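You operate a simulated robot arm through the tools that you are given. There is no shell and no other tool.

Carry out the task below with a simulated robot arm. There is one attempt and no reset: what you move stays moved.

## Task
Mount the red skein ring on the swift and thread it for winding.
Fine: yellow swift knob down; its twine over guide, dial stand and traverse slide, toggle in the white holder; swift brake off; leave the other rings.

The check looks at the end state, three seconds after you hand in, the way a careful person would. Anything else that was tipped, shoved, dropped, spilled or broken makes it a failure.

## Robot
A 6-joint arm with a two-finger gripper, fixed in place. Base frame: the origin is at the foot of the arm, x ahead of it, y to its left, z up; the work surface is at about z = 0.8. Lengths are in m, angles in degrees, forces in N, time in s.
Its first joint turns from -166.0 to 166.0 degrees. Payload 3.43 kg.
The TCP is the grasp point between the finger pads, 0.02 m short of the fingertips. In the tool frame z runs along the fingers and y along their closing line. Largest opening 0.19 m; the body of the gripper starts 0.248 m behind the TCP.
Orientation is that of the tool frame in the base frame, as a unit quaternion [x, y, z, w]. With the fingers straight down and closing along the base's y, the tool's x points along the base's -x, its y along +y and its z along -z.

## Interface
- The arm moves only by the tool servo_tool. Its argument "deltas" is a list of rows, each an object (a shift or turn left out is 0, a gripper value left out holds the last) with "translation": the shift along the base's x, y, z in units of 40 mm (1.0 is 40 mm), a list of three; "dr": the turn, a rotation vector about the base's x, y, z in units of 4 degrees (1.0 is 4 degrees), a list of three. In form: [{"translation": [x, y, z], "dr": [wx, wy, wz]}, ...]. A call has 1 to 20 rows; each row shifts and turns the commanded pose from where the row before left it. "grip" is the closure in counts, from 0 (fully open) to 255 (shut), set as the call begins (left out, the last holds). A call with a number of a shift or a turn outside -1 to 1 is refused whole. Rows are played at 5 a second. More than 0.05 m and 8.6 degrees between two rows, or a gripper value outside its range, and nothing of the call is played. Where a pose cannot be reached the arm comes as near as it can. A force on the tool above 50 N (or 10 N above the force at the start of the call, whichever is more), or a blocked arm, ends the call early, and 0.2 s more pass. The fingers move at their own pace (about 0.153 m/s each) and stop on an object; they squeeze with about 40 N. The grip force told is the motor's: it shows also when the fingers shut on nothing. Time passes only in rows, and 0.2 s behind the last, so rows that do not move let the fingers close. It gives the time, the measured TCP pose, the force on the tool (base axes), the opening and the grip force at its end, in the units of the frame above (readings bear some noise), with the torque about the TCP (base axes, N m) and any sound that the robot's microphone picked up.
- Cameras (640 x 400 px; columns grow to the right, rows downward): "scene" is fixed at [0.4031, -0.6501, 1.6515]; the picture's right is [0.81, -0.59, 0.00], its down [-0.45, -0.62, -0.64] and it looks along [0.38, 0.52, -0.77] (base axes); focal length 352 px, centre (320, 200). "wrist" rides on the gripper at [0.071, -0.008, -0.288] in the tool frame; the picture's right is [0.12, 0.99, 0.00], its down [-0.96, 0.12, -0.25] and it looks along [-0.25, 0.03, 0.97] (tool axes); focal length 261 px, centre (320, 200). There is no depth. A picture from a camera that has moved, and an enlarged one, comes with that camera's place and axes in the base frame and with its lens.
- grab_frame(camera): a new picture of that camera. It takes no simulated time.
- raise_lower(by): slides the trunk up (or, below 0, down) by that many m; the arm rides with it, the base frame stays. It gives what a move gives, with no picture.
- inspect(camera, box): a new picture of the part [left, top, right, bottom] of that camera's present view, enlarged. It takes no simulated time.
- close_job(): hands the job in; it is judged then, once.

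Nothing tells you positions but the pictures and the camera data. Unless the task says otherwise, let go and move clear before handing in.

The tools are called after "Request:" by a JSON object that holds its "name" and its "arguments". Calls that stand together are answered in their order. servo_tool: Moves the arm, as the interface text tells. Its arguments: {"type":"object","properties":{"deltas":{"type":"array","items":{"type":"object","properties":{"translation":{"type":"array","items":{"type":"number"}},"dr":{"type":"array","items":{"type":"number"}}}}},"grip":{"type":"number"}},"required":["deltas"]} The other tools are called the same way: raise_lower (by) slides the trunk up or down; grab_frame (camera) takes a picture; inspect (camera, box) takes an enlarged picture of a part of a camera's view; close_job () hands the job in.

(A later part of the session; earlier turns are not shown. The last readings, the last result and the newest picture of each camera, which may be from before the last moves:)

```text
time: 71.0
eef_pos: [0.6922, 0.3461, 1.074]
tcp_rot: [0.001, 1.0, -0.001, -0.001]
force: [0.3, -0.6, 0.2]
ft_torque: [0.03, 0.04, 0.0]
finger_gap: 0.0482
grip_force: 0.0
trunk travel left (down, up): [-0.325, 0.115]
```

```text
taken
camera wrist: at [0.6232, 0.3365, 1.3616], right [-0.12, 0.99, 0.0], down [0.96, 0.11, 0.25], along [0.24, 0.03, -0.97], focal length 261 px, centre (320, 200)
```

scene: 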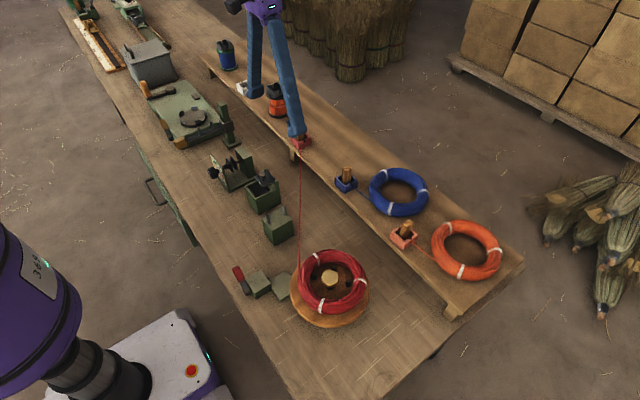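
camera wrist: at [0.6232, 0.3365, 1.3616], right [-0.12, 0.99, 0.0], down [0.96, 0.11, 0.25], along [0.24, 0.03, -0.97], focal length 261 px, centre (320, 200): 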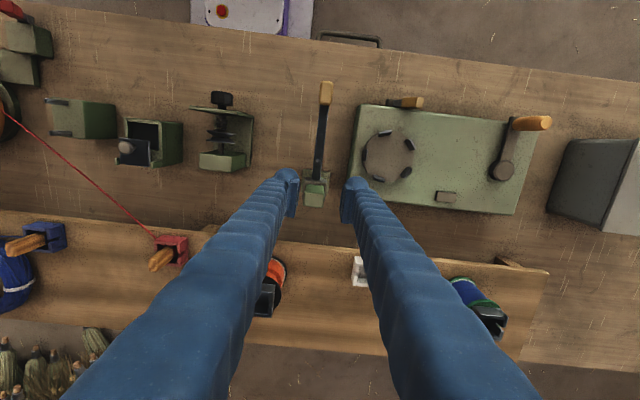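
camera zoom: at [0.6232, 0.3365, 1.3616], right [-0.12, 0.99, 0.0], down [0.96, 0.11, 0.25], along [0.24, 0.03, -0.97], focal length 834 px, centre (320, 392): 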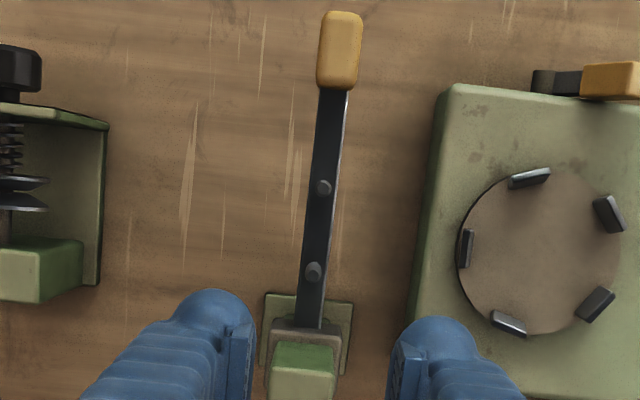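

The traverse pegs are at x≈0.627 and 0.670, y≈0.3385, so the twine belongs at x≈0.649 there. I'll tilt the hand to view this region obliquely for heights.

Request:
{"name": "servo_tool", "arguments": {"deltas": [{"translation": [0, -0.3, 0.2], "dr": [1, 0, 0]}, {"translation": [0, -0.3, 0.1], "dr": [1, 0, 0]}, {"translation": [0, -0.3, 0], "dr": [1, 0, 0]}, {"dr": [1, 0, 0]}, {"dr": [1, 0, 0]}, {"dr": [1, 0, 0]}, {"dr": [1, 0, 0]}, {"dr": [1, 0, 0]}, {"dr": [1, 0, 0]}, {"dr": [1, 0, 0]}, {"dr": [1, 0, 0]}, {"dr": [1, 0, 0]}, {"dr": [0, 0, 0]}]}}

Request:
{"name": "grab_frame", "arguments": {"camera": "wrist"}}

Request:
{"name": "grab_frame", "arguments": {"camera": "scene"}}

```text
time: 73.8
eef_pos: [0.6946, 0.3089, 1.0871]
tcp_rot: [0.001, 0.913, 0.408, 0.0]
force: [0.1, -0.3, 0.9]
ft_torque: [0.02, 0.0, -0.02]
finger_gap: 0.048
grip_force: 0.0
trunk travel left (down, up): [-0.325, 0.115]
```

```text
taken
camera wrist: at [0.6233, 0.0881, 1.2733], right [-0.12, 0.66, 0.74], down [0.96, -0.11, 0.25], along [0.25, 0.74, -0.63], focal length 261 px, centre (320, 200)
```

wrist: 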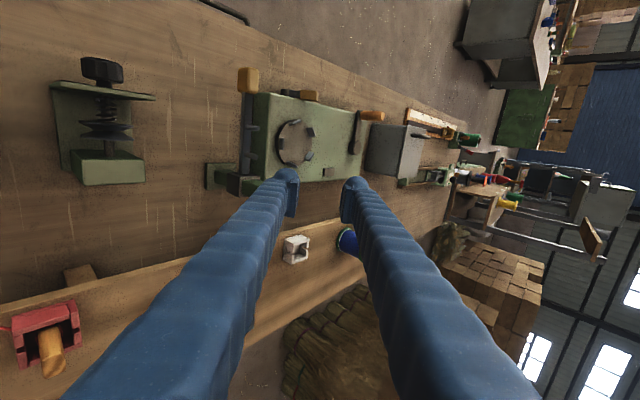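

```text
taken
```

scene: 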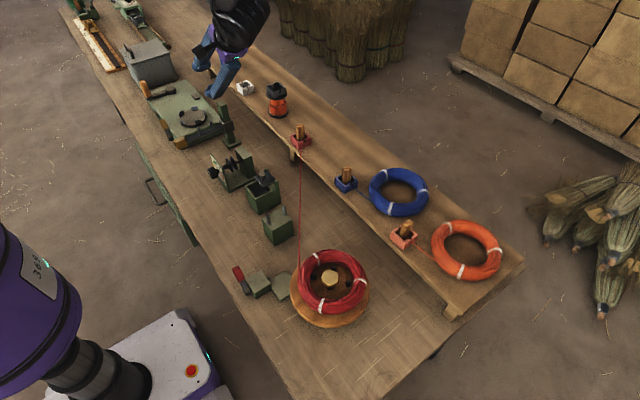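

The tilted view shows the fixtures obliquely (image right is up). I'll zoom on the traverse/winder and the dial.

Request:
{"name": "inspect", "arguments": {"camera": "wrist", "box": [190, 60, 350, 210]}}

Request:
{"name": "inspect", "arguments": {"camera": "wrist", "box": [40, 40, 180, 200]}}

```text
2.67 times, centred on (270, 135) of wrist
camera zoom: at [0.6233, 0.0881, 1.2733], right [-0.12, 0.66, 0.74], down [0.96, -0.11, 0.25], along [0.25, 0.74, -0.63], focal length 695 px, centre (453, 373)
```

zoom: 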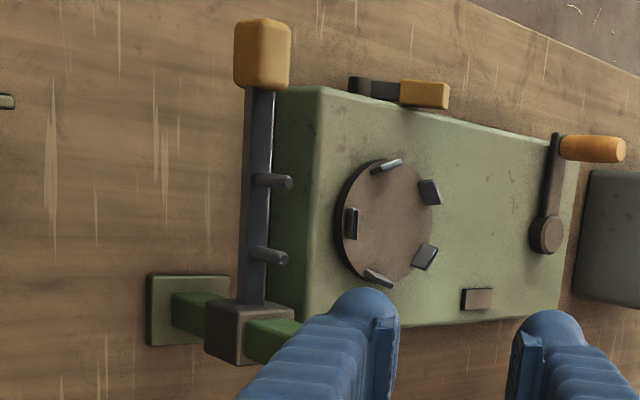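

```text
2.50 times, centred on (110, 120) of wrist
camera zoom: at [0.6233, 0.0881, 1.2733], right [-0.12, 0.66, 0.74], down [0.96, -0.11, 0.25], along [0.25, 0.74, -0.63], focal length 652 px, centre (845, 400)
```

zoom: 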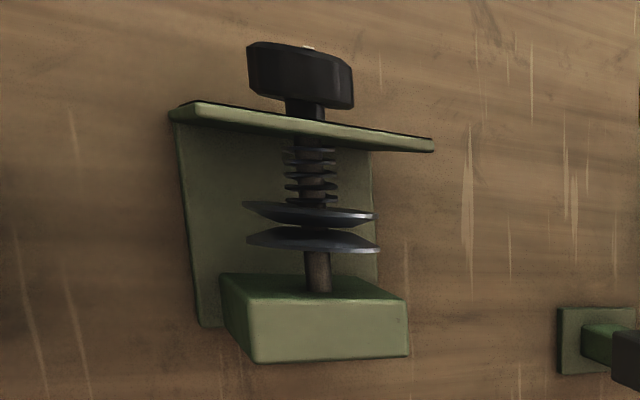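

Heights are now clear: winder plate z≈0.85, chuck jaws ≈0.875, traverse arm top ≈0.887, its pegs up to 0.917, dial discs top ≈0.903. I'll straighten the hand and go to the red toggle.

Request:
{"name": "servo_tool", "arguments": {"deltas": [{"translation": [0.25, -0.4, 0.1], "dr": [-1, 0, 0]}, {"translation": [0.25, -0.4, 0], "dr": [-1, 0, 0]}, {"translation": [0.25, -0.4, 0], "dr": [-1, 0, 0]}, {"translation": [0.25, -0.4, 0], "dr": [-1, 0, 0]}, {"translation": [0.25, -0.4, 0], "dr": [-1, 0, 0]}, {"translation": [0.25, -0.4, 0], "dr": [-1, 0, 0]}, {"translation": [0.25, -0.4, 0], "dr": [-1, 0, 0]}, {"translation": [0.25, -0.4, 0], "dr": [-1, 0, 0]}, {"translation": [0.25, -0.4, 0], "dr": [-1, 0, 0]}, {"translation": [0.25, -0.4, 0], "dr": [-1, 0, 0]}, {"translation": [0.25, -0.5, 0], "dr": [-1, 0, 0]}, {"translation": [0.25, -0.5, 0], "dr": [-1, 0, 0]}, {"translation": [0.4, -0.4, -0.3]}, {"translation": [0.4, -0.2, -0.3]}, {"translation": [0.4, 0, -0.3]}, {"translation": [0, 0, 0]}]}}

Request:
{"name": "grab_frame", "arguments": {"camera": "wrist"}}

Request:
{"name": "inspect", "arguments": {"camera": "wrist", "box": [260, 120, 400, 220]}}

```text
time: 77.2
eef_pos: [0.8619, 0.0853, 1.0556]
tcp_rot: [0.001, 1.0, 0.0, 0.0]
force: [-0.1, -0.9, 0.2]
ft_torque: [0.02, -0.05, 0.03]
finger_gap: 0.0484
grip_force: 0.0
trunk travel left (down, up): [-0.325, 0.115]
```

```text
taken
camera wrist: at [0.7913, 0.0752, 1.3428], right [-0.12, 0.99, 0.0], down [0.96, 0.11, 0.25], along [0.25, 0.03, -0.97], focal length 261 px, centre (320, 200)
```

wrist: 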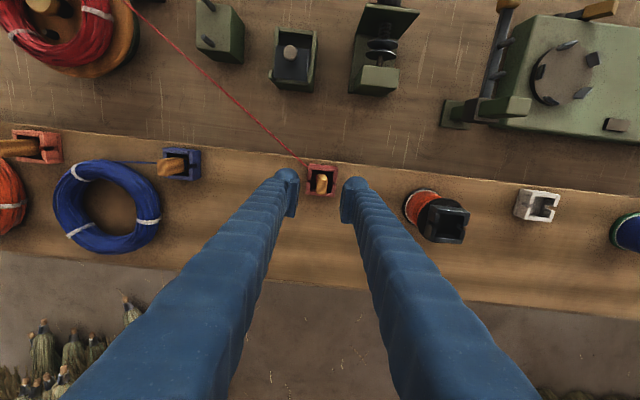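

```text
4.00 times, centred on (330, 170) of wrist
camera zoom: at [0.7913, 0.0752, 1.3428], right [-0.12, 0.99, 0.0], down [0.96, 0.11, 0.25], along [0.25, 0.03, -0.97], focal length 1043 px, centre (280, 320)
```

zoom: 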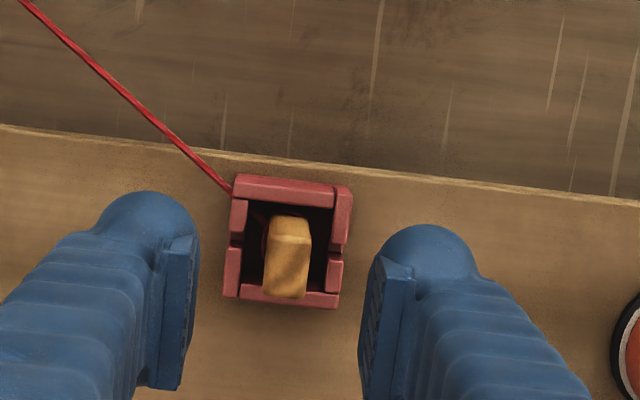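

The toggle is about 4 mm off my axis in both x and y. I'll correct and descend to grasp height.

Request:
{"name": "servo_tool", "arguments": {"deltas": [{"translation": [0.085, 0.1, -0.4]}, {"translation": [0, 0, -0.7]}, {"translation": [0, 0, -0.7]}, {"translation": [0, 0, -0.3]}, {"translation": [0, 0, 0]}]}}

Request:
{"name": "inspect", "arguments": {"camera": "wrist", "box": [260, 140, 380, 230]}}

Request:
{"name": "inspect", "arguments": {"camera": "scene", "box": [270, 110, 330, 160]}}

```text
time: 78.4
eef_pos: [0.8651, 0.089, 0.97]
tcp_rot: [0.001, 1.0, -0.001, 0.0]
force: [0.9, 1.1, 0.9]
ft_torque: [-0.02, 0.02, 0.03]
finger_gap: 0.0486
grip_force: 0.1
trunk travel left (down, up): [-0.325, 0.115]
```

```text
4.44 times, centred on (320, 185) of wrist
camera zoom: at [0.7947, 0.0785, 1.2581], right [-0.12, 0.99, 0.0], down [0.96, 0.11, 0.25], along [0.25, 0.03, -0.97], focal length 1158 px, centre (320, 267)
```

zoom: 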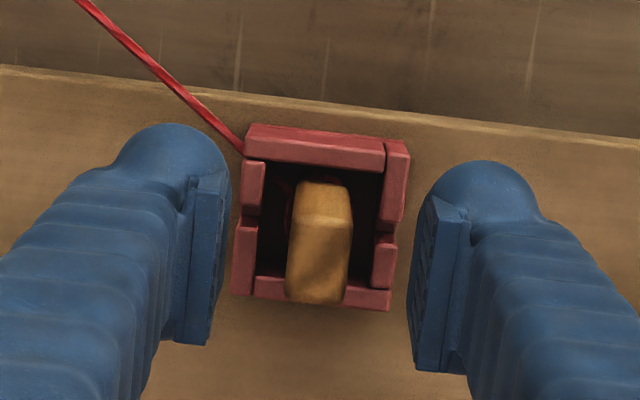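

```text
8.00 times, centred on (300, 135) of scene
camera zoom: at [0.4031, -0.6501, 1.6515], right [0.81, -0.59, 0.0], down [-0.45, -0.62, -0.64], along [0.38, 0.52, -0.77], focal length 2816 px, centre (480, 720)
```

zoom: 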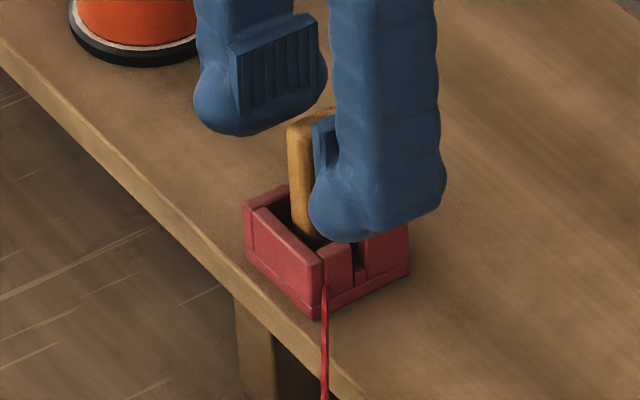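

The toggle is centred between the fingers. I'll lower the last 12 mm and close.

Request:
{"name": "servo_tool", "arguments": {"deltas": [{"translation": [0, 0, -0.15]}, {"translation": [0, 0, -0.13]}, {"translation": [0, 0, 0]}]}}

Request:
{"name": "servo_tool", "arguments": {"deltas": [{}, {}, {}], "grip": 255}}

Request:
{"name": "inspect", "arguments": {"camera": "wrist", "box": [260, 140, 380, 230]}}

Request:
{"name": "inspect", "arguments": {"camera": "scene", "box": [270, 110, 330, 160]}}

```text
time: 79.2
eef_pos: [0.8655, 0.0884, 0.9602]
tcp_rot: [0.0, 1.0, -0.001, 0.0]
force: [0.2, 1.2, -0.2]
ft_torque: [0.0, 0.0, 0.04]
finger_gap: 0.0483
grip_force: 0.1
trunk travel left (down, up): [-0.325, 0.115]
```

```text
time: 80.0
eef_pos: [0.8644, 0.089, 0.9593]
tcp_rot: [0.001, 1.0, -0.001, 0.0]
force: [0.4, 0.3, -0.8]
ft_torque: [0.0, -0.01, -0.02]
finger_gap: 0.0136
grip_force: 40.0
trunk travel left (down, up): [-0.325, 0.115]
```

```text
4.44 times, centred on (320, 185) of wrist
camera zoom: at [0.7947, 0.0785, 1.2471], right [-0.12, 0.99, 0.0], down [0.96, 0.11, 0.25], along [0.25, 0.03, -0.97], focal length 1158 px, centre (320, 267)
```

zoom: 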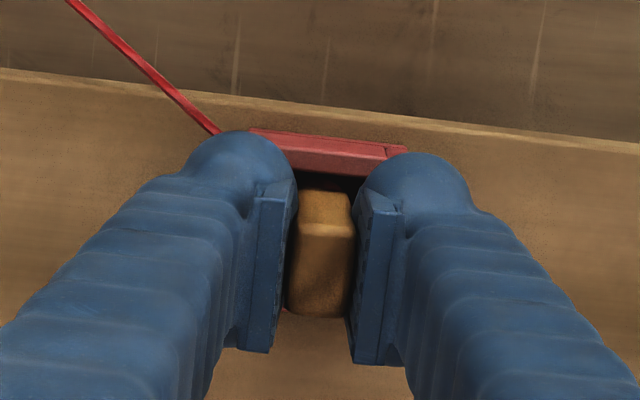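

```text
8.00 times, centred on (300, 135) of scene
camera zoom: at [0.4031, -0.6501, 1.6515], right [0.81, -0.59, 0.0], down [-0.45, -0.62, -0.64], along [0.38, 0.52, -0.77], focal length 2816 px, centre (480, 720)
```

zoom: 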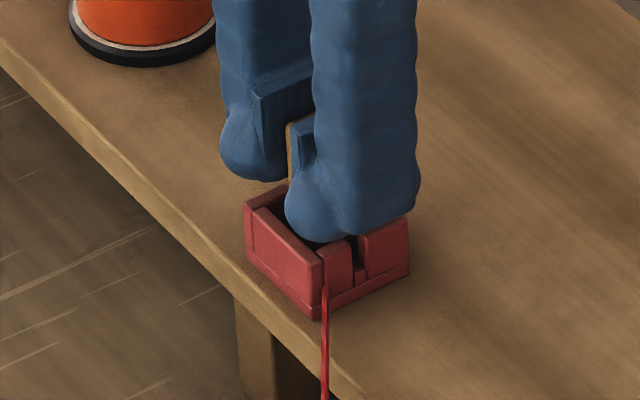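

Toggle gripped (13.6 mm, 40 N). I'll lift it straight up and check how the twine attaches.

Request:
{"name": "servo_tool", "arguments": {"deltas": [{"translation": [0, 0, 0.3]}, {"translation": [0, 0, 0.5]}, {"translation": [0, 0, 0.5]}, {"translation": [0, 0, 0.5]}, {"translation": [0, 0, 0]}]}}

Request:
{"name": "inspect", "arguments": {"camera": "scene", "box": [260, 90, 340, 160]}}

Request:
{"name": "grab_frame", "arguments": {"camera": "wrist"}}

Request:
{"name": "grab_frame", "arguments": {"camera": "scene"}}

```text
time: 81.2
eef_pos: [0.864, 0.0901, 1.033]
tcp_rot: [0.001, 1.0, -0.001, 0.0]
force: [-0.2, -0.7, 0.1]
ft_torque: [-0.01, 0.0, -0.02]
finger_gap: 0.0139
grip_force: 40.1
trunk travel left (down, up): [-0.325, 0.115]
```

```text
5.71 times, centred on (300, 125) of scene
camera zoom: at [0.4031, -0.6501, 1.6515], right [0.81, -0.59, 0.0], down [-0.45, -0.62, -0.64], along [0.38, 0.52, -0.77], focal length 2011 px, centre (434, 629)
```

zoom: 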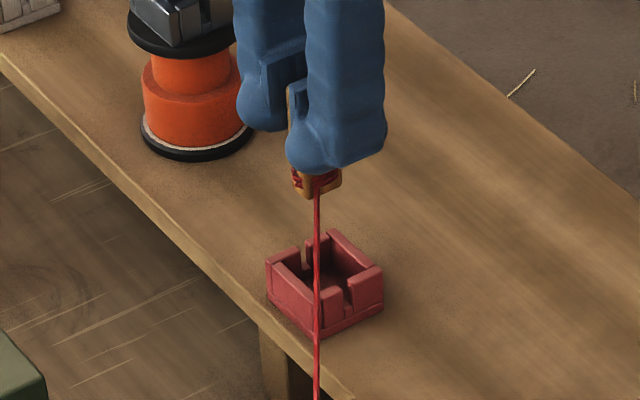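

```text
taken
camera wrist: at [0.7947, 0.08, 1.3203], right [-0.12, 0.99, 0.0], down [0.96, 0.11, 0.25], along [0.24, 0.03, -0.97], focal length 261 px, centre (320, 200)
```

wrist: 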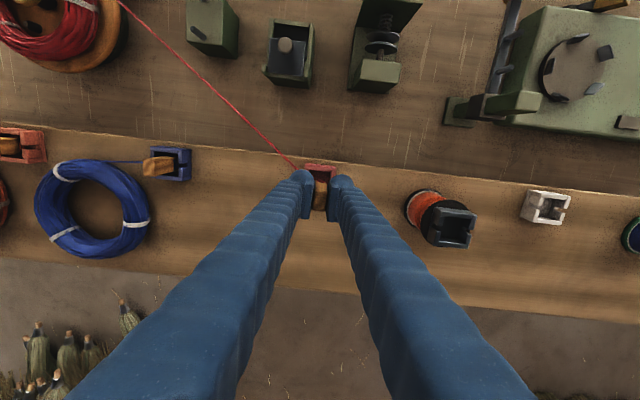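

```text
taken
```

scene: 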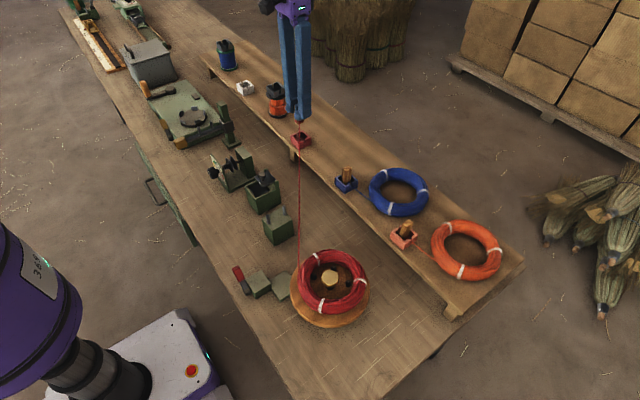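

The twine is tied around the toggle's lower end and follows straight from the ring. I'll carry the toggle high to about (0.754, 0.26), so the line passes over the guide between its pegs.

Request:
{"name": "servo_tool", "arguments": {"deltas": [{"translation": [0, 0, 0.6]}, {"translation": [0, 0.2, 0.6]}, {"translation": [-0.458, 0.68, 0.3]}, {"translation": [-0.458, 0.68, 0]}, {"translation": [-0.458, 0.68, 0]}, {"translation": [-0.458, 0.68, 0]}, {"translation": [-0.458, 0.68, 0]}, {"translation": [-0.458, 0.65, 0]}, {"translation": [0, 0, 0]}]}}

Request:
{"name": "grab_frame", "arguments": {"camera": "wrist"}}

Request:
{"name": "grab_frame", "arguments": {"camera": "scene"}}

Request:
{"name": "inspect", "arguments": {"camera": "scene", "box": [200, 130, 380, 320]}}

```text
time: 83.2
eef_pos: [0.7576, 0.2597, 1.0913]
tcp_rot: [0.002, 1.0, -0.001, 0.0]
force: [-0.4, 0.5, -0.6]
ft_torque: [-0.06, 0.02, 0.02]
finger_gap: 0.0138
grip_force: 40.0
trunk travel left (down, up): [-0.325, 0.115]
```

```text
taken
camera wrist: at [0.6862, 0.2497, 1.3801], right [-0.12, 0.99, 0.0], down [0.96, 0.11, 0.25], along [0.25, 0.03, -0.97], focal length 261 px, centre (320, 200)
```

wrist: 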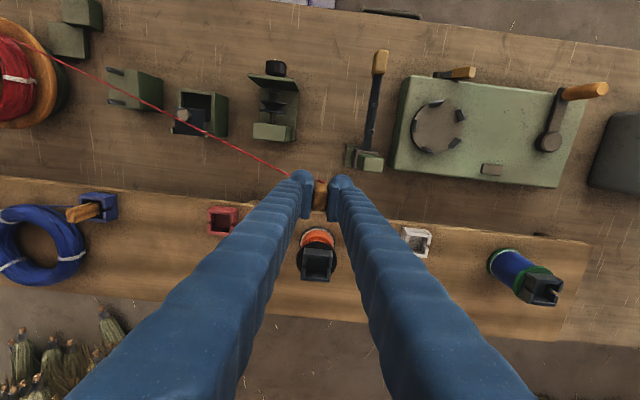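

```text
taken
```

scene: 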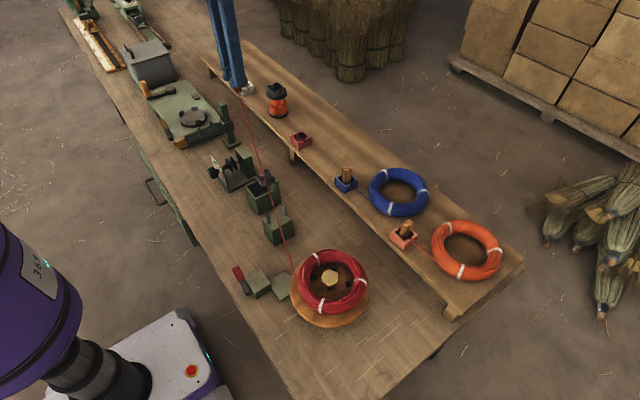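

```text
2.11 times, centred on (290, 225) of scene
camera zoom: at [0.4031, -0.6501, 1.6515], right [0.81, -0.59, 0.0], down [-0.45, -0.62, -0.64], along [0.38, 0.52, -0.77], focal length 741 px, centre (383, 147)
```

zoom: 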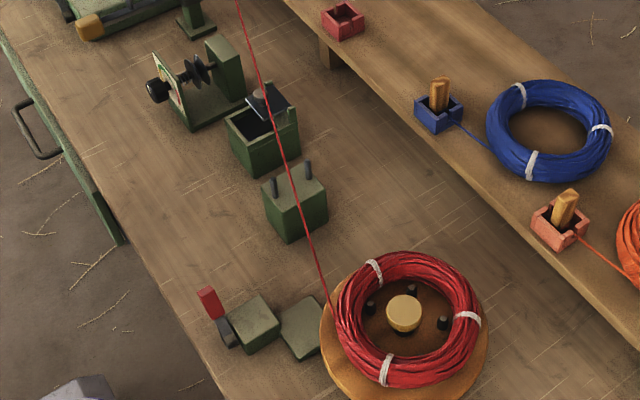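

The line now passes over the guide. I'll zoom in to judge where it crosses relative to the pegs.

Request:
{"name": "inspect", "arguments": {"camera": "wrist", "box": [20, 30, 300, 190]}}

Request:
{"name": "inspect", "arguments": {"camera": "scene", "box": [240, 160, 310, 250]}}

```text
2.29 times, centred on (160, 110) of wrist
camera zoom: at [0.6862, 0.2497, 1.3801], right [-0.12, 0.99, 0.0], down [0.96, 0.11, 0.25], along [0.25, 0.03, -0.97], focal length 596 px, centre (686, 406)
```

zoom: 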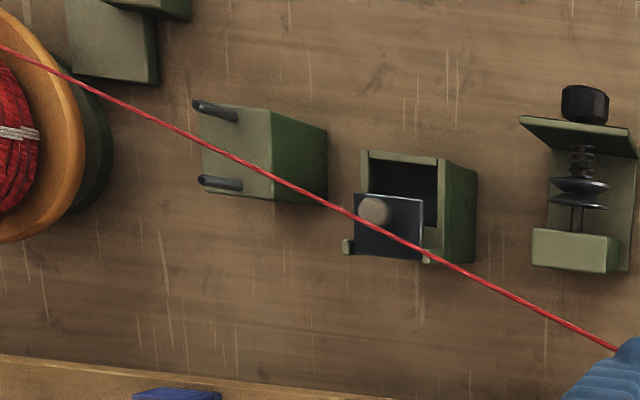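

```text
4.44 times, centred on (275, 205) of scene
camera zoom: at [0.4031, -0.6501, 1.6515], right [0.81, -0.59, 0.0], down [-0.45, -0.62, -0.64], along [0.38, 0.52, -0.77], focal length 1564 px, centre (520, 178)
```

zoom: 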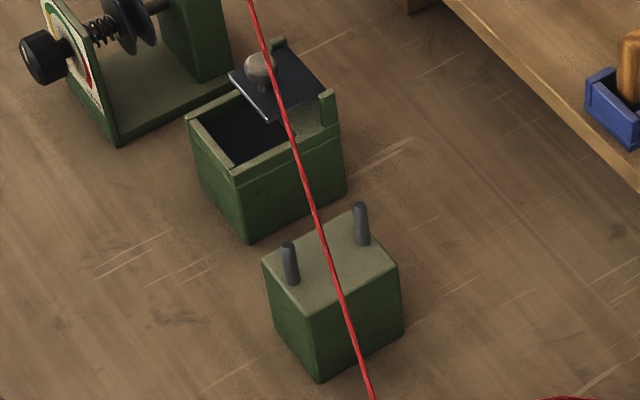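

The line crosses midway between the guide pegs. I'll lower the toggle to bring it down between them.

Request:
{"name": "servo_tool", "arguments": {"deltas": [{"translation": [-0.03, 0, -0.6]}, {"translation": [0, 0, -0.6]}, {"translation": [0, 0, -0.6]}, {"translation": [0, 0, -0.55]}, {"translation": [0, 0, 0]}]}}

Request:
{"name": "inspect", "arguments": {"camera": "wrist", "box": [0, 30, 300, 200]}}

Request:
{"name": "inspect", "arguments": {"camera": "scene", "box": [240, 160, 310, 250]}}

```text
time: 84.4
eef_pos: [0.7536, 0.2608, 0.9986]
tcp_rot: [0.001, 1.0, -0.001, 0.0]
force: [0.4, -0.3, -0.7]
ft_torque: [0.01, 0.0, 0.02]
finger_gap: 0.0138
grip_force: 40.5
trunk travel left (down, up): [-0.325, 0.115]
```

```text
2.13 times, centred on (150, 115) of wrist
camera zoom: at [0.6834, 0.2505, 1.2857], right [-0.12, 0.99, 0.0], down [0.96, 0.11, 0.25], along [0.25, 0.03, -0.97], focal length 556 px, centre (683, 381)
```

zoom: 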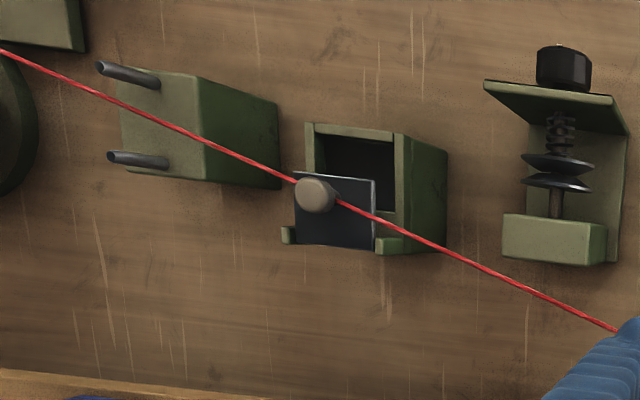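

```text
4.44 times, centred on (275, 205) of scene
camera zoom: at [0.4031, -0.6501, 1.6515], right [0.81, -0.59, 0.0], down [-0.45, -0.62, -0.64], along [0.38, 0.52, -0.77], focal length 1564 px, centre (520, 178)
```

zoom: 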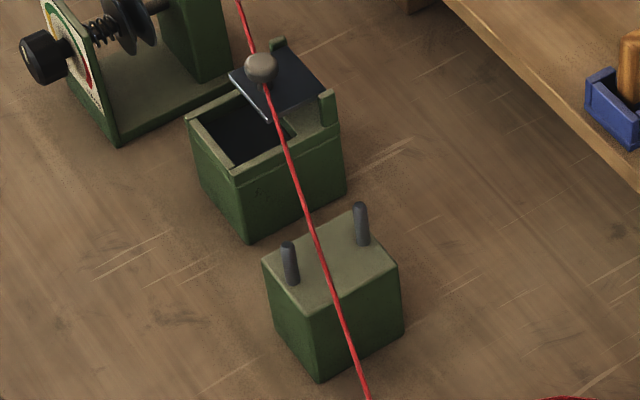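

The line dropped between the guide pegs but touches the box lid's knob in view, so I'll shift the toggle toward -x to take it off the knob and check it.

Request:
{"name": "servo_tool", "arguments": {"deltas": [{"translation": [-0.3, 0, 0]}, {"translation": [-0.3, 0, 0]}, {"translation": [0, 0, 0]}]}}

Request:
{"name": "inspect", "arguments": {"camera": "wrist", "box": [0, 30, 300, 200]}}

Request:
{"name": "inspect", "arguments": {"camera": "scene", "box": [240, 160, 310, 250]}}

```text
time: 85.2
eef_pos: [0.7302, 0.2599, 0.9977]
tcp_rot: [0.001, 1.0, 0.0, 0.0]
force: [-0.4, -0.8, -0.6]
ft_torque: [-0.02, 0.03, -0.02]
finger_gap: 0.0137
grip_force: 40.4
trunk travel left (down, up): [-0.325, 0.115]
```

```text
2.13 times, centred on (150, 115) of wrist
camera zoom: at [0.6605, 0.2498, 1.2853], right [-0.12, 0.99, 0.0], down [0.96, 0.11, 0.25], along [0.25, 0.03, -0.97], focal length 556 px, centre (683, 381)
```

zoom: 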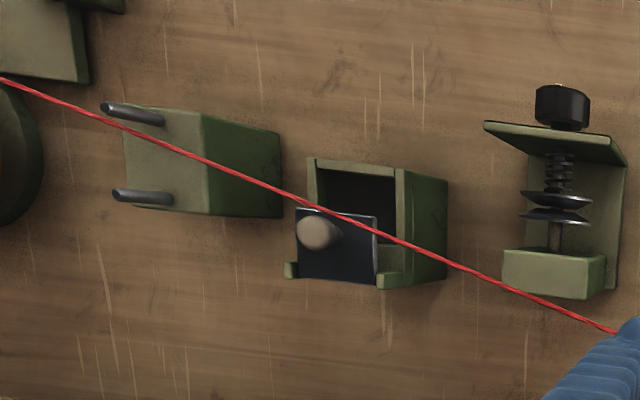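

```text
4.44 times, centred on (275, 205) of scene
camera zoom: at [0.4031, -0.6501, 1.6515], right [0.81, -0.59, 0.0], down [-0.45, -0.62, -0.64], along [0.38, 0.52, -0.77], focal length 1564 px, centre (520, 178)
```

zoom: 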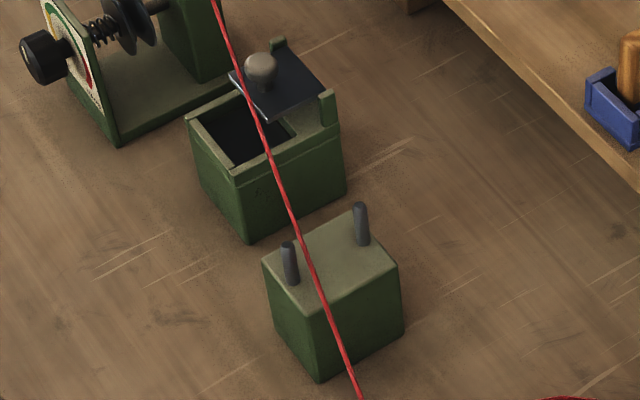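

Now the line is off the lid and near the guide's -x peg. I'll lower the toggle a bit more so it sits deeper between the pegs before sweeping.

Request:
{"name": "servo_tool", "arguments": {"deltas": [{"translation": [0, 0, -0.3]}, {"translation": [0, 0, -0.3]}, {"translation": [0, 0, 0]}]}}

Request:
{"name": "inspect", "arguments": {"camera": "scene", "box": [250, 190, 310, 250]}}

Request:
{"name": "inspect", "arguments": {"camera": "wrist", "box": [20, 50, 140, 140]}}

```text
time: 86.0
eef_pos: [0.7306, 0.258, 0.9736]
tcp_rot: [0.001, 1.0, -0.001, 0.0]
force: [-0.4, -0.9, 0.4]
ft_torque: [0.0, 0.03, -0.02]
finger_gap: 0.014
grip_force: 40.1
trunk travel left (down, up): [-0.325, 0.115]
```

```text
6.67 times, centred on (280, 220) of scene
camera zoom: at [0.4031, -0.6501, 1.6515], right [0.81, -0.59, 0.0], down [-0.45, -0.62, -0.64], along [0.38, 0.52, -0.77], focal length 2346 px, centre (587, 67)
```

zoom: 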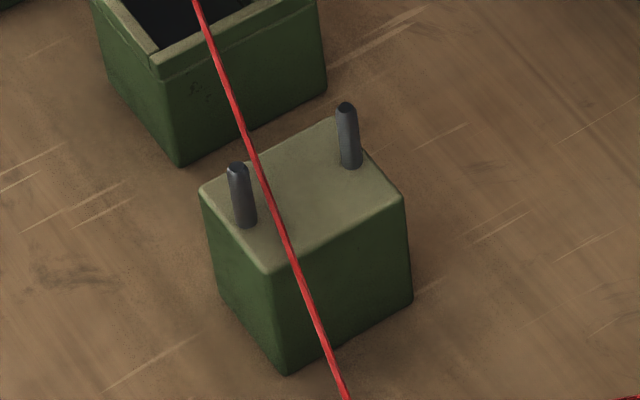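

```text
4.44 times, centred on (80, 95) of wrist
camera zoom: at [0.6601, 0.2499, 1.2612], right [-0.12, 0.99, 0.0], down [0.96, 0.11, 0.25], along [0.25, 0.03, -0.97], focal length 1158 px, centre (1387, 667)
```

zoom: 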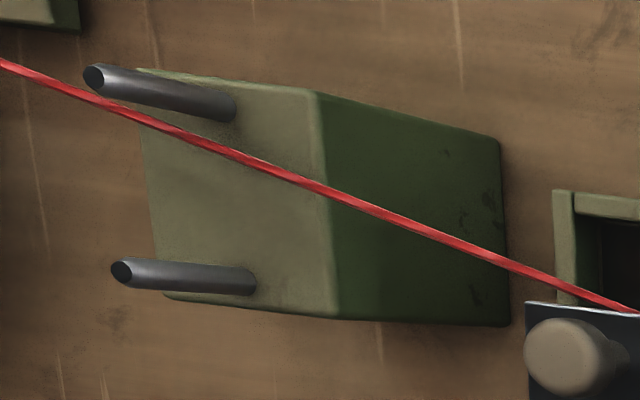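

The twine sits between the guide pegs, by the -x one. I'll sweep the toggle toward x≈0.65 and see whether the peg holds it.

Request:
{"name": "servo_tool", "arguments": {"deltas": [{"translation": [-0.4, 0, 0]}, {"translation": [-0.4, 0, 0]}, {"translation": [-0.2, 0, 0]}, {"translation": [0, 0, 0]}]}}

Request:
{"name": "inspect", "arguments": {"camera": "scene", "box": [210, 130, 330, 270]}}

Request:
{"name": "inspect", "arguments": {"camera": "wrist", "box": [0, 40, 300, 220]}}

```text
time: 87.0
eef_pos: [0.6904, 0.2594, 0.9736]
tcp_rot: [0.001, 1.0, 0.0, 0.0]
force: [0.1, 0.4, 0.7]
ft_torque: [0.02, 0.04, -0.04]
finger_gap: 0.0135
grip_force: 39.7
trunk travel left (down, up): [-0.325, 0.115]
```

```text
2.86 times, centred on (270, 200) of scene
camera zoom: at [0.4031, -0.6501, 1.6515], right [0.81, -0.59, 0.0], down [-0.45, -0.62, -0.64], along [0.38, 0.52, -0.77], focal length 1006 px, centre (463, 200)
```

zoom: 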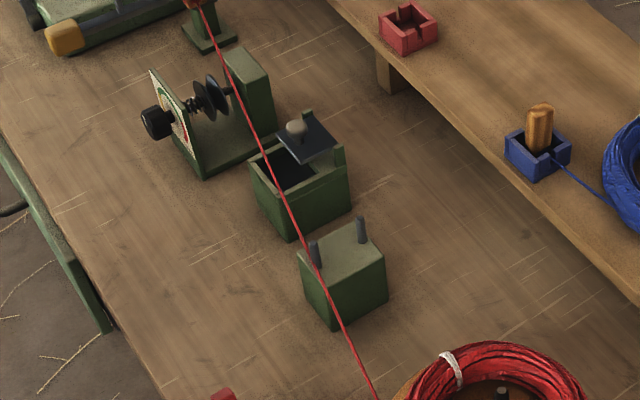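

```text
2.13 times, centred on (150, 130) of wrist
camera zoom: at [0.6204, 0.2496, 1.2613], right [-0.12, 0.99, 0.0], down [0.96, 0.11, 0.25], along [0.25, 0.03, -0.97], focal length 556 px, centre (683, 349)
```

zoom: 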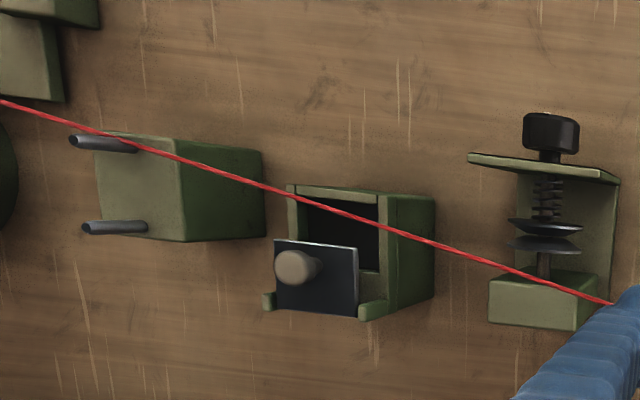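

I'll zoom in at the guide to see whether the twine is bearing on the peg.

Request:
{"name": "inspect", "arguments": {"camera": "wrist", "box": [0, 80, 120, 160]}}

Request:
{"name": "inspect", "arguments": {"camera": "scene", "box": [250, 190, 310, 250]}}

```text
5.00 times, centred on (60, 120) of wrist
camera zoom: at [0.6204, 0.2496, 1.2613], right [-0.12, 0.99, 0.0], down [0.96, 0.11, 0.25], along [0.25, 0.03, -0.97], focal length 1303 px, centre (1620, 600)
```

zoom: 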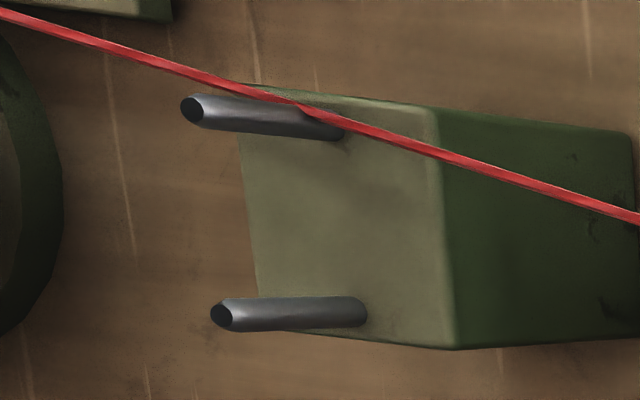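

```text
6.67 times, centred on (280, 220) of scene
camera zoom: at [0.4031, -0.6501, 1.6515], right [0.81, -0.59, 0.0], down [-0.45, -0.62, -0.64], along [0.38, 0.52, -0.77], focal length 2346 px, centre (587, 67)
```

zoom: 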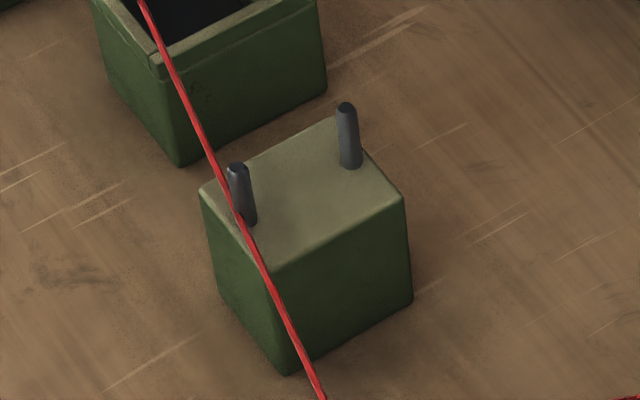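

I need to know if the twine bends at the peg or passes straight through, so I'll zoom along it.

Request:
{"name": "inspect", "arguments": {"camera": "wrist", "box": [20, 90, 80, 130]}}

Request:
{"name": "inspect", "arguments": {"camera": "wrist", "box": [80, 90, 200, 170]}}

Request:
{"name": "inspect", "arguments": {"camera": "wrist", "box": [190, 120, 310, 200]}}

Request:
{"name": "inspect", "arguments": {"camera": "scene", "box": [265, 210, 285, 230]}}

```text
10.00 times, centred on (50, 110) of wrist
camera zoom: at [0.6204, 0.2496, 1.2613], right [-0.12, 0.99, 0.0], down [0.96, 0.11, 0.25], along [0.25, 0.03, -0.97], focal length 2606 px, centre (3020, 1100)
```

zoom: 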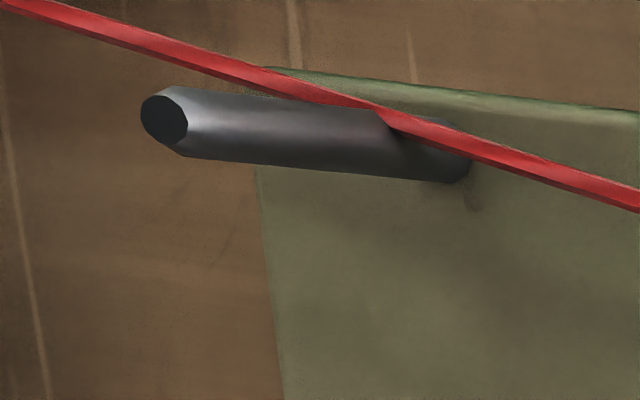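

```text
5.00 times, centred on (140, 130) of wrist
camera zoom: at [0.6204, 0.2496, 1.2613], right [-0.12, 0.99, 0.0], down [0.96, 0.11, 0.25], along [0.25, 0.03, -0.97], focal length 1303 px, centre (1220, 550)
```

zoom: 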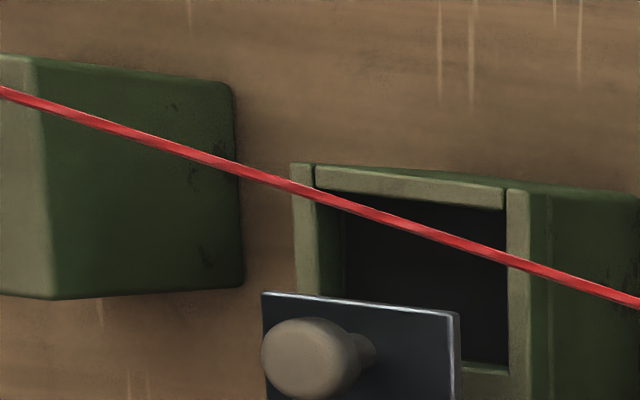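

```text
5.00 times, centred on (250, 160) of wrist
camera zoom: at [0.6204, 0.2496, 1.2613], right [-0.12, 0.99, 0.0], down [0.96, 0.11, 0.25], along [0.25, 0.03, -0.97], focal length 1303 px, centre (670, 400)
```

zoom: 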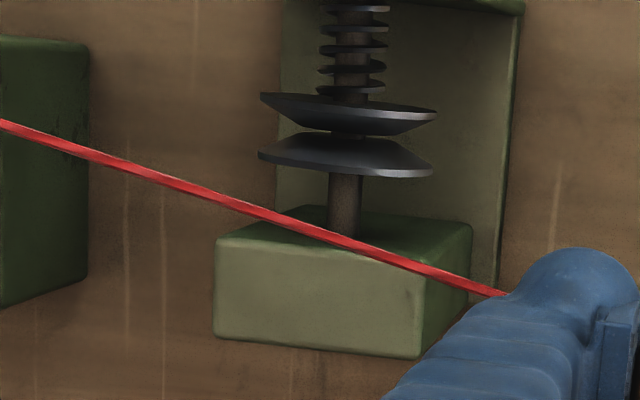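

```text
16.00 times, centred on (275, 220) of scene
camera zoom: at [0.4031, -0.6501, 1.6515], right [0.81, -0.59, 0.0], down [-0.45, -0.62, -0.64], along [0.38, 0.52, -0.77], focal length 5631 px, centre (1040, -120)
```

zoom: 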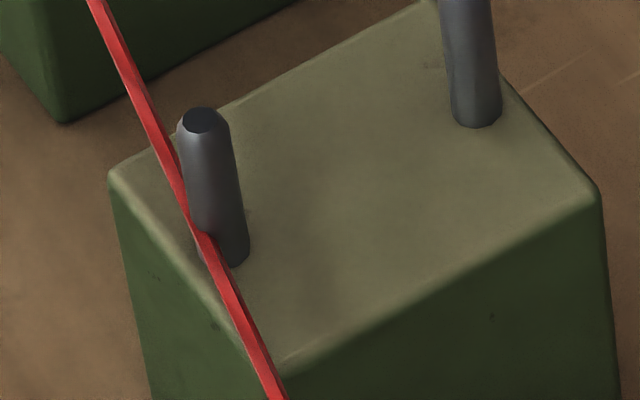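

The twine appears to be right at the -x peg. I'll sweep further to x≈0.65 and see whether the peg actually holds it.

Request:
{"name": "servo_tool", "arguments": {"deltas": [{"translation": [-0.4, 0, 0]}, {"translation": [-0.4, 0, 0]}, {"translation": [-0.2, 0, 0]}, {"translation": [0, 0, 0]}]}}

Request:
{"name": "inspect", "arguments": {"camera": "scene", "box": [210, 130, 330, 270]}}

Request:
{"name": "inspect", "arguments": {"camera": "scene", "box": [260, 205, 300, 235]}}

Request:
{"name": "inspect", "arguments": {"camera": "wrist", "box": [0, 40, 300, 220]}}

```text
time: 88.0
eef_pos: [0.6508, 0.258, 0.9726]
tcp_rot: [0.001, 1.0, 0.0, 0.0]
force: [0.2, -0.8, -0.1]
ft_torque: [-0.02, 0.0, 0.02]
finger_gap: 0.0138
grip_force: 40.3
trunk travel left (down, up): [-0.325, 0.115]
```

```text
2.86 times, centred on (270, 200) of scene
camera zoom: at [0.4031, -0.6501, 1.6515], right [0.81, -0.59, 0.0], down [-0.45, -0.62, -0.64], along [0.38, 0.52, -0.77], focal length 1006 px, centre (463, 200)
```

zoom: 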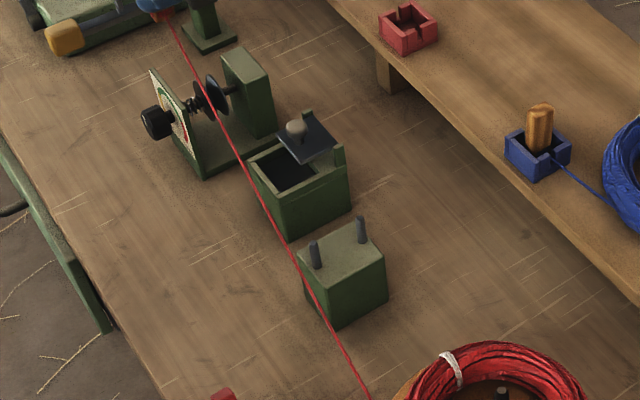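

```text
13.33 times, centred on (280, 220) of scene
camera zoom: at [0.4031, -0.6501, 1.6515], right [0.81, -0.59, 0.0], down [-0.45, -0.62, -0.64], along [0.38, 0.52, -0.77], focal length 4693 px, centre (853, -67)
```

zoom: 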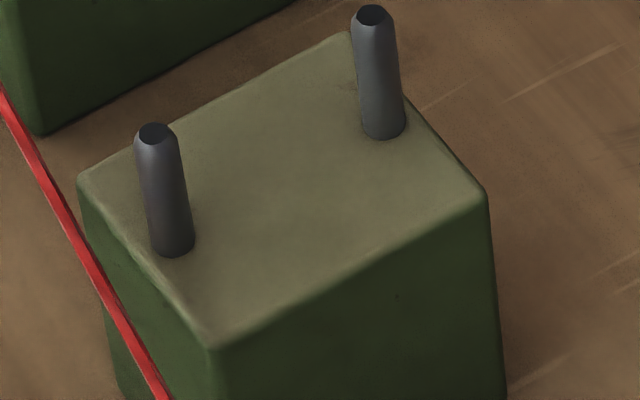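

```text
2.13 times, centred on (150, 130) of wrist
camera zoom: at [0.5805, 0.2487, 1.2611], right [-0.12, 0.99, 0.0], down [0.96, 0.11, 0.25], along [0.25, 0.03, -0.97], focal length 556 px, centre (683, 349)
```

zoom: 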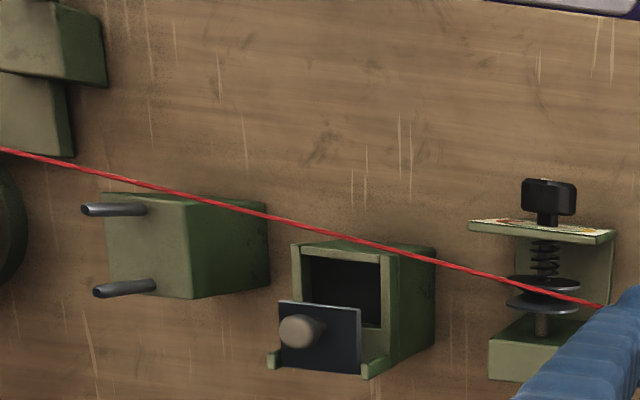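

The twine passed straight through the peg, so just sweeping the line doesn't register; the toggle itself probably must be led through each guide. I'll go back high toward the swift side of the guide, watching the twine as it shortens.

Request:
{"name": "servo_tool", "arguments": {"deltas": [{"translation": [0, 0, 0.7]}, {"translation": [0, 0, 0.7]}, {"translation": [0, -0.8, 0.4]}, {"translation": [0, -0.9, 0]}, {"translation": [0, -0.9, 0]}, {"translation": [0, -0.9, 0]}, {"translation": [0, -0.9, 0]}, {"translation": [0, 0, 0]}]}}

Request:
{"name": "grab_frame", "arguments": {"camera": "scene"}}

Request:
{"name": "inspect", "arguments": {"camera": "scene", "box": [210, 130, 390, 330]}}

Request:
{"name": "grab_frame", "arguments": {"camera": "wrist"}}

```text
time: 89.8
eef_pos: [0.6491, 0.0823, 1.0449]
tcp_rot: [0.0, 1.0, -0.001, 0.0]
force: [0.6, 0.2, -0.3]
ft_torque: [0.02, 0.01, -0.02]
finger_gap: 0.0137
grip_force: 39.9
trunk travel left (down, up): [-0.325, 0.115]
```

```text
taken
```

scene: 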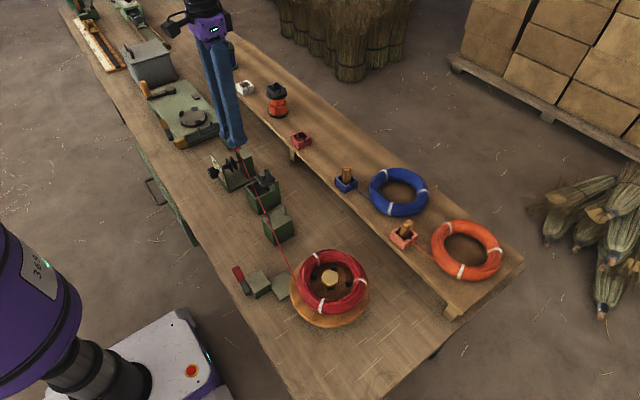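

```text
2.00 times, centred on (300, 230) of scene
camera zoom: at [0.4031, -0.6501, 1.6515], right [0.81, -0.59, 0.0], down [-0.45, -0.62, -0.64], along [0.38, 0.52, -0.77], focal length 704 px, centre (360, 140)
```

zoom: 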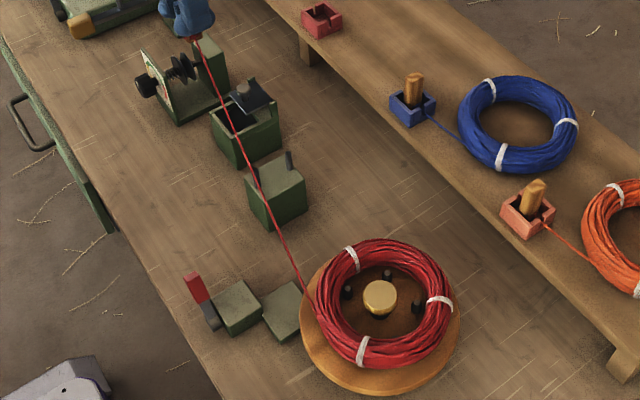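

```text
taken
camera wrist: at [0.5789, 0.0721, 1.3326], right [-0.12, 0.99, 0.0], down [0.96, 0.11, 0.25], along [0.25, 0.03, -0.97], focal length 261 px, centre (320, 200)
```

wrist: 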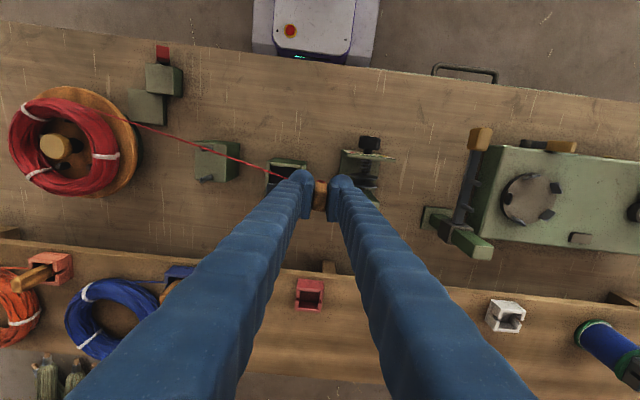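

The twine shortens along with the toggle and stays tidy. I'll continue to just in front of the guide on the swift side.

Request:
{"name": "servo_tool", "arguments": {"deltas": [{"translation": [0, -0.85, 0]}, {"translation": [0, -0.85, 0]}, {"translation": [0, -0.85, 0]}, {"translation": [0, -0.85, 0]}, {"translation": [0, -0.85, 0]}, {"translation": [0, -0.85, 0]}, {"translation": [0, -0.85, 0]}, {"translation": [0, -0.85, 0]}, {"translation": [0, 0, 0]}]}}

Request:
{"name": "grab_frame", "arguments": {"camera": "wrist"}}

Request:
{"name": "inspect", "arguments": {"camera": "scene", "box": [210, 130, 390, 330]}}

```text
time: 91.8
eef_pos: [0.6502, -0.1895, 1.0479]
tcp_rot: [0.001, 1.0, -0.001, -0.001]
force: [0.1, 0.3, 0.3]
ft_torque: [0.09, 0.02, 0.02]
finger_gap: 0.0139
grip_force: 40.2
trunk travel left (down, up): [-0.325, 0.115]
```

```text
taken
camera wrist: at [0.5802, -0.1994, 1.3355], right [-0.12, 0.99, 0.0], down [0.96, 0.12, 0.25], along [0.25, 0.03, -0.97], focal length 261 px, centre (320, 200)
```

wrist: 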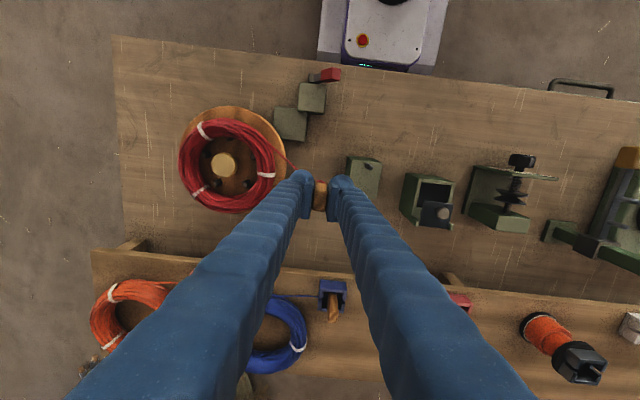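

```text
2.00 times, centred on (300, 230) of scene
camera zoom: at [0.4031, -0.6501, 1.6515], right [0.81, -0.59, 0.0], down [-0.45, -0.62, -0.64], along [0.38, 0.52, -0.77], focal length 704 px, centre (360, 140)
```

zoom: 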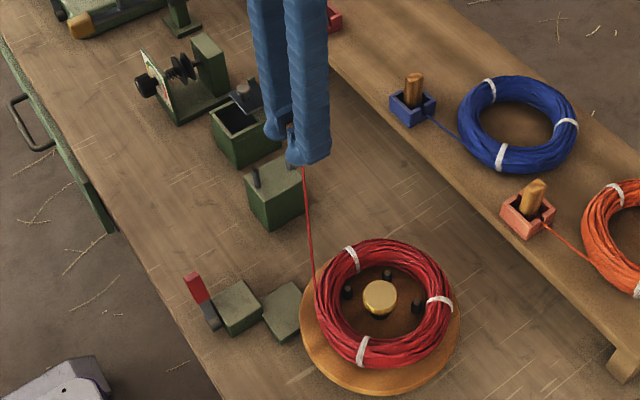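

Twine is fine. I'll lower to guide-passing height here, between the swift and the guide.

Request:
{"name": "servo_tool", "arguments": {"deltas": [{"translation": [0.02, 0, -0.7]}, {"translation": [0, 0, -0.7]}, {"translation": [0, 0, -0.7]}, {"translation": [0, 0, -0.5]}, {"translation": [0, 0, 0]}]}}

Request:
{"name": "grab_frame", "arguments": {"camera": "wrist"}}

Request:
{"name": "inspect", "arguments": {"camera": "scene", "box": [240, 160, 340, 270]}}

Request:
{"name": "inspect", "arguments": {"camera": "wrist", "box": [260, 120, 440, 240]}}

```text
time: 93.0
eef_pos: [0.6489, -0.188, 0.9429]
tcp_rot: [0.001, 1.0, -0.001, 0.0]
force: [-0.6, -0.9, -0.8]
ft_torque: [0.0, -0.02, 0.01]
finger_gap: 0.0137
grip_force: 39.5
trunk travel left (down, up): [-0.325, 0.115]
```

```text
taken
camera wrist: at [0.5792, -0.1974, 1.23], right [-0.12, 0.99, 0.0], down [0.96, 0.11, 0.25], along [0.25, 0.03, -0.97], focal length 261 px, centre (320, 200)
```

wrist: 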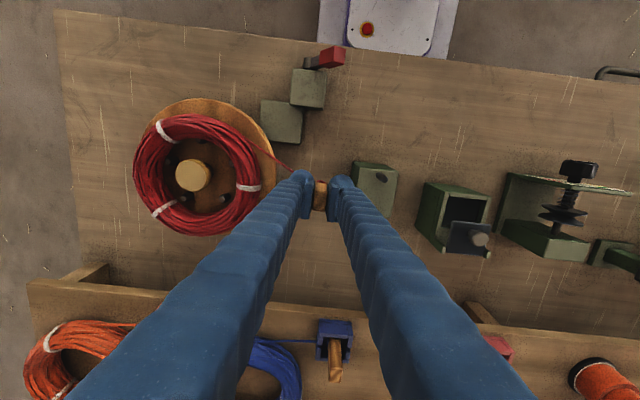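

```text
3.64 times, centred on (290, 215) of scene
camera zoom: at [0.4031, -0.6501, 1.6515], right [0.81, -0.59, 0.0], down [-0.45, -0.62, -0.64], along [0.38, 0.52, -0.77], focal length 1280 px, centre (429, 146)
```

zoom: 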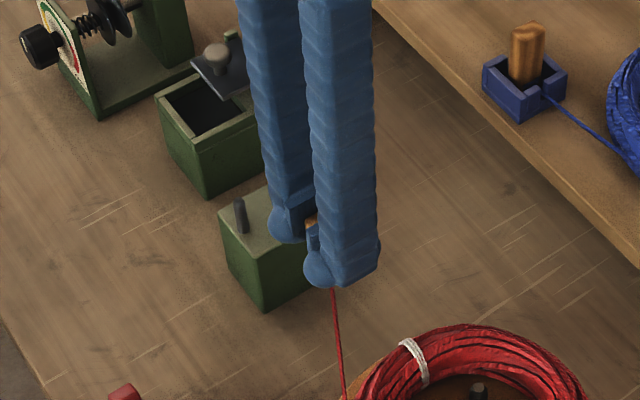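

```text
3.33 times, centred on (350, 180) of wrist
camera zoom: at [0.5792, -0.1974, 1.23], right [-0.12, 0.99, 0.0], down [0.96, 0.11, 0.25], along [0.25, 0.03, -0.97], focal length 869 px, centre (220, 267)
```

zoom: 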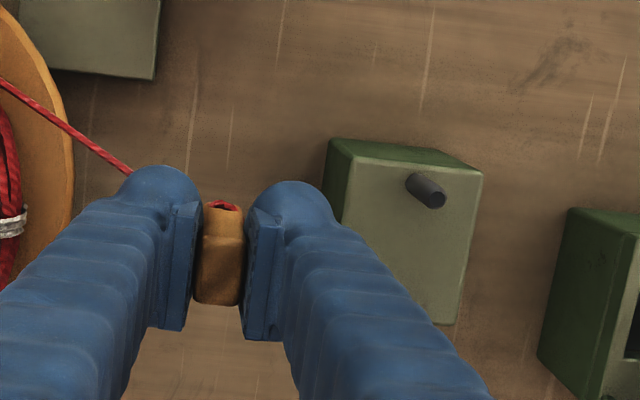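

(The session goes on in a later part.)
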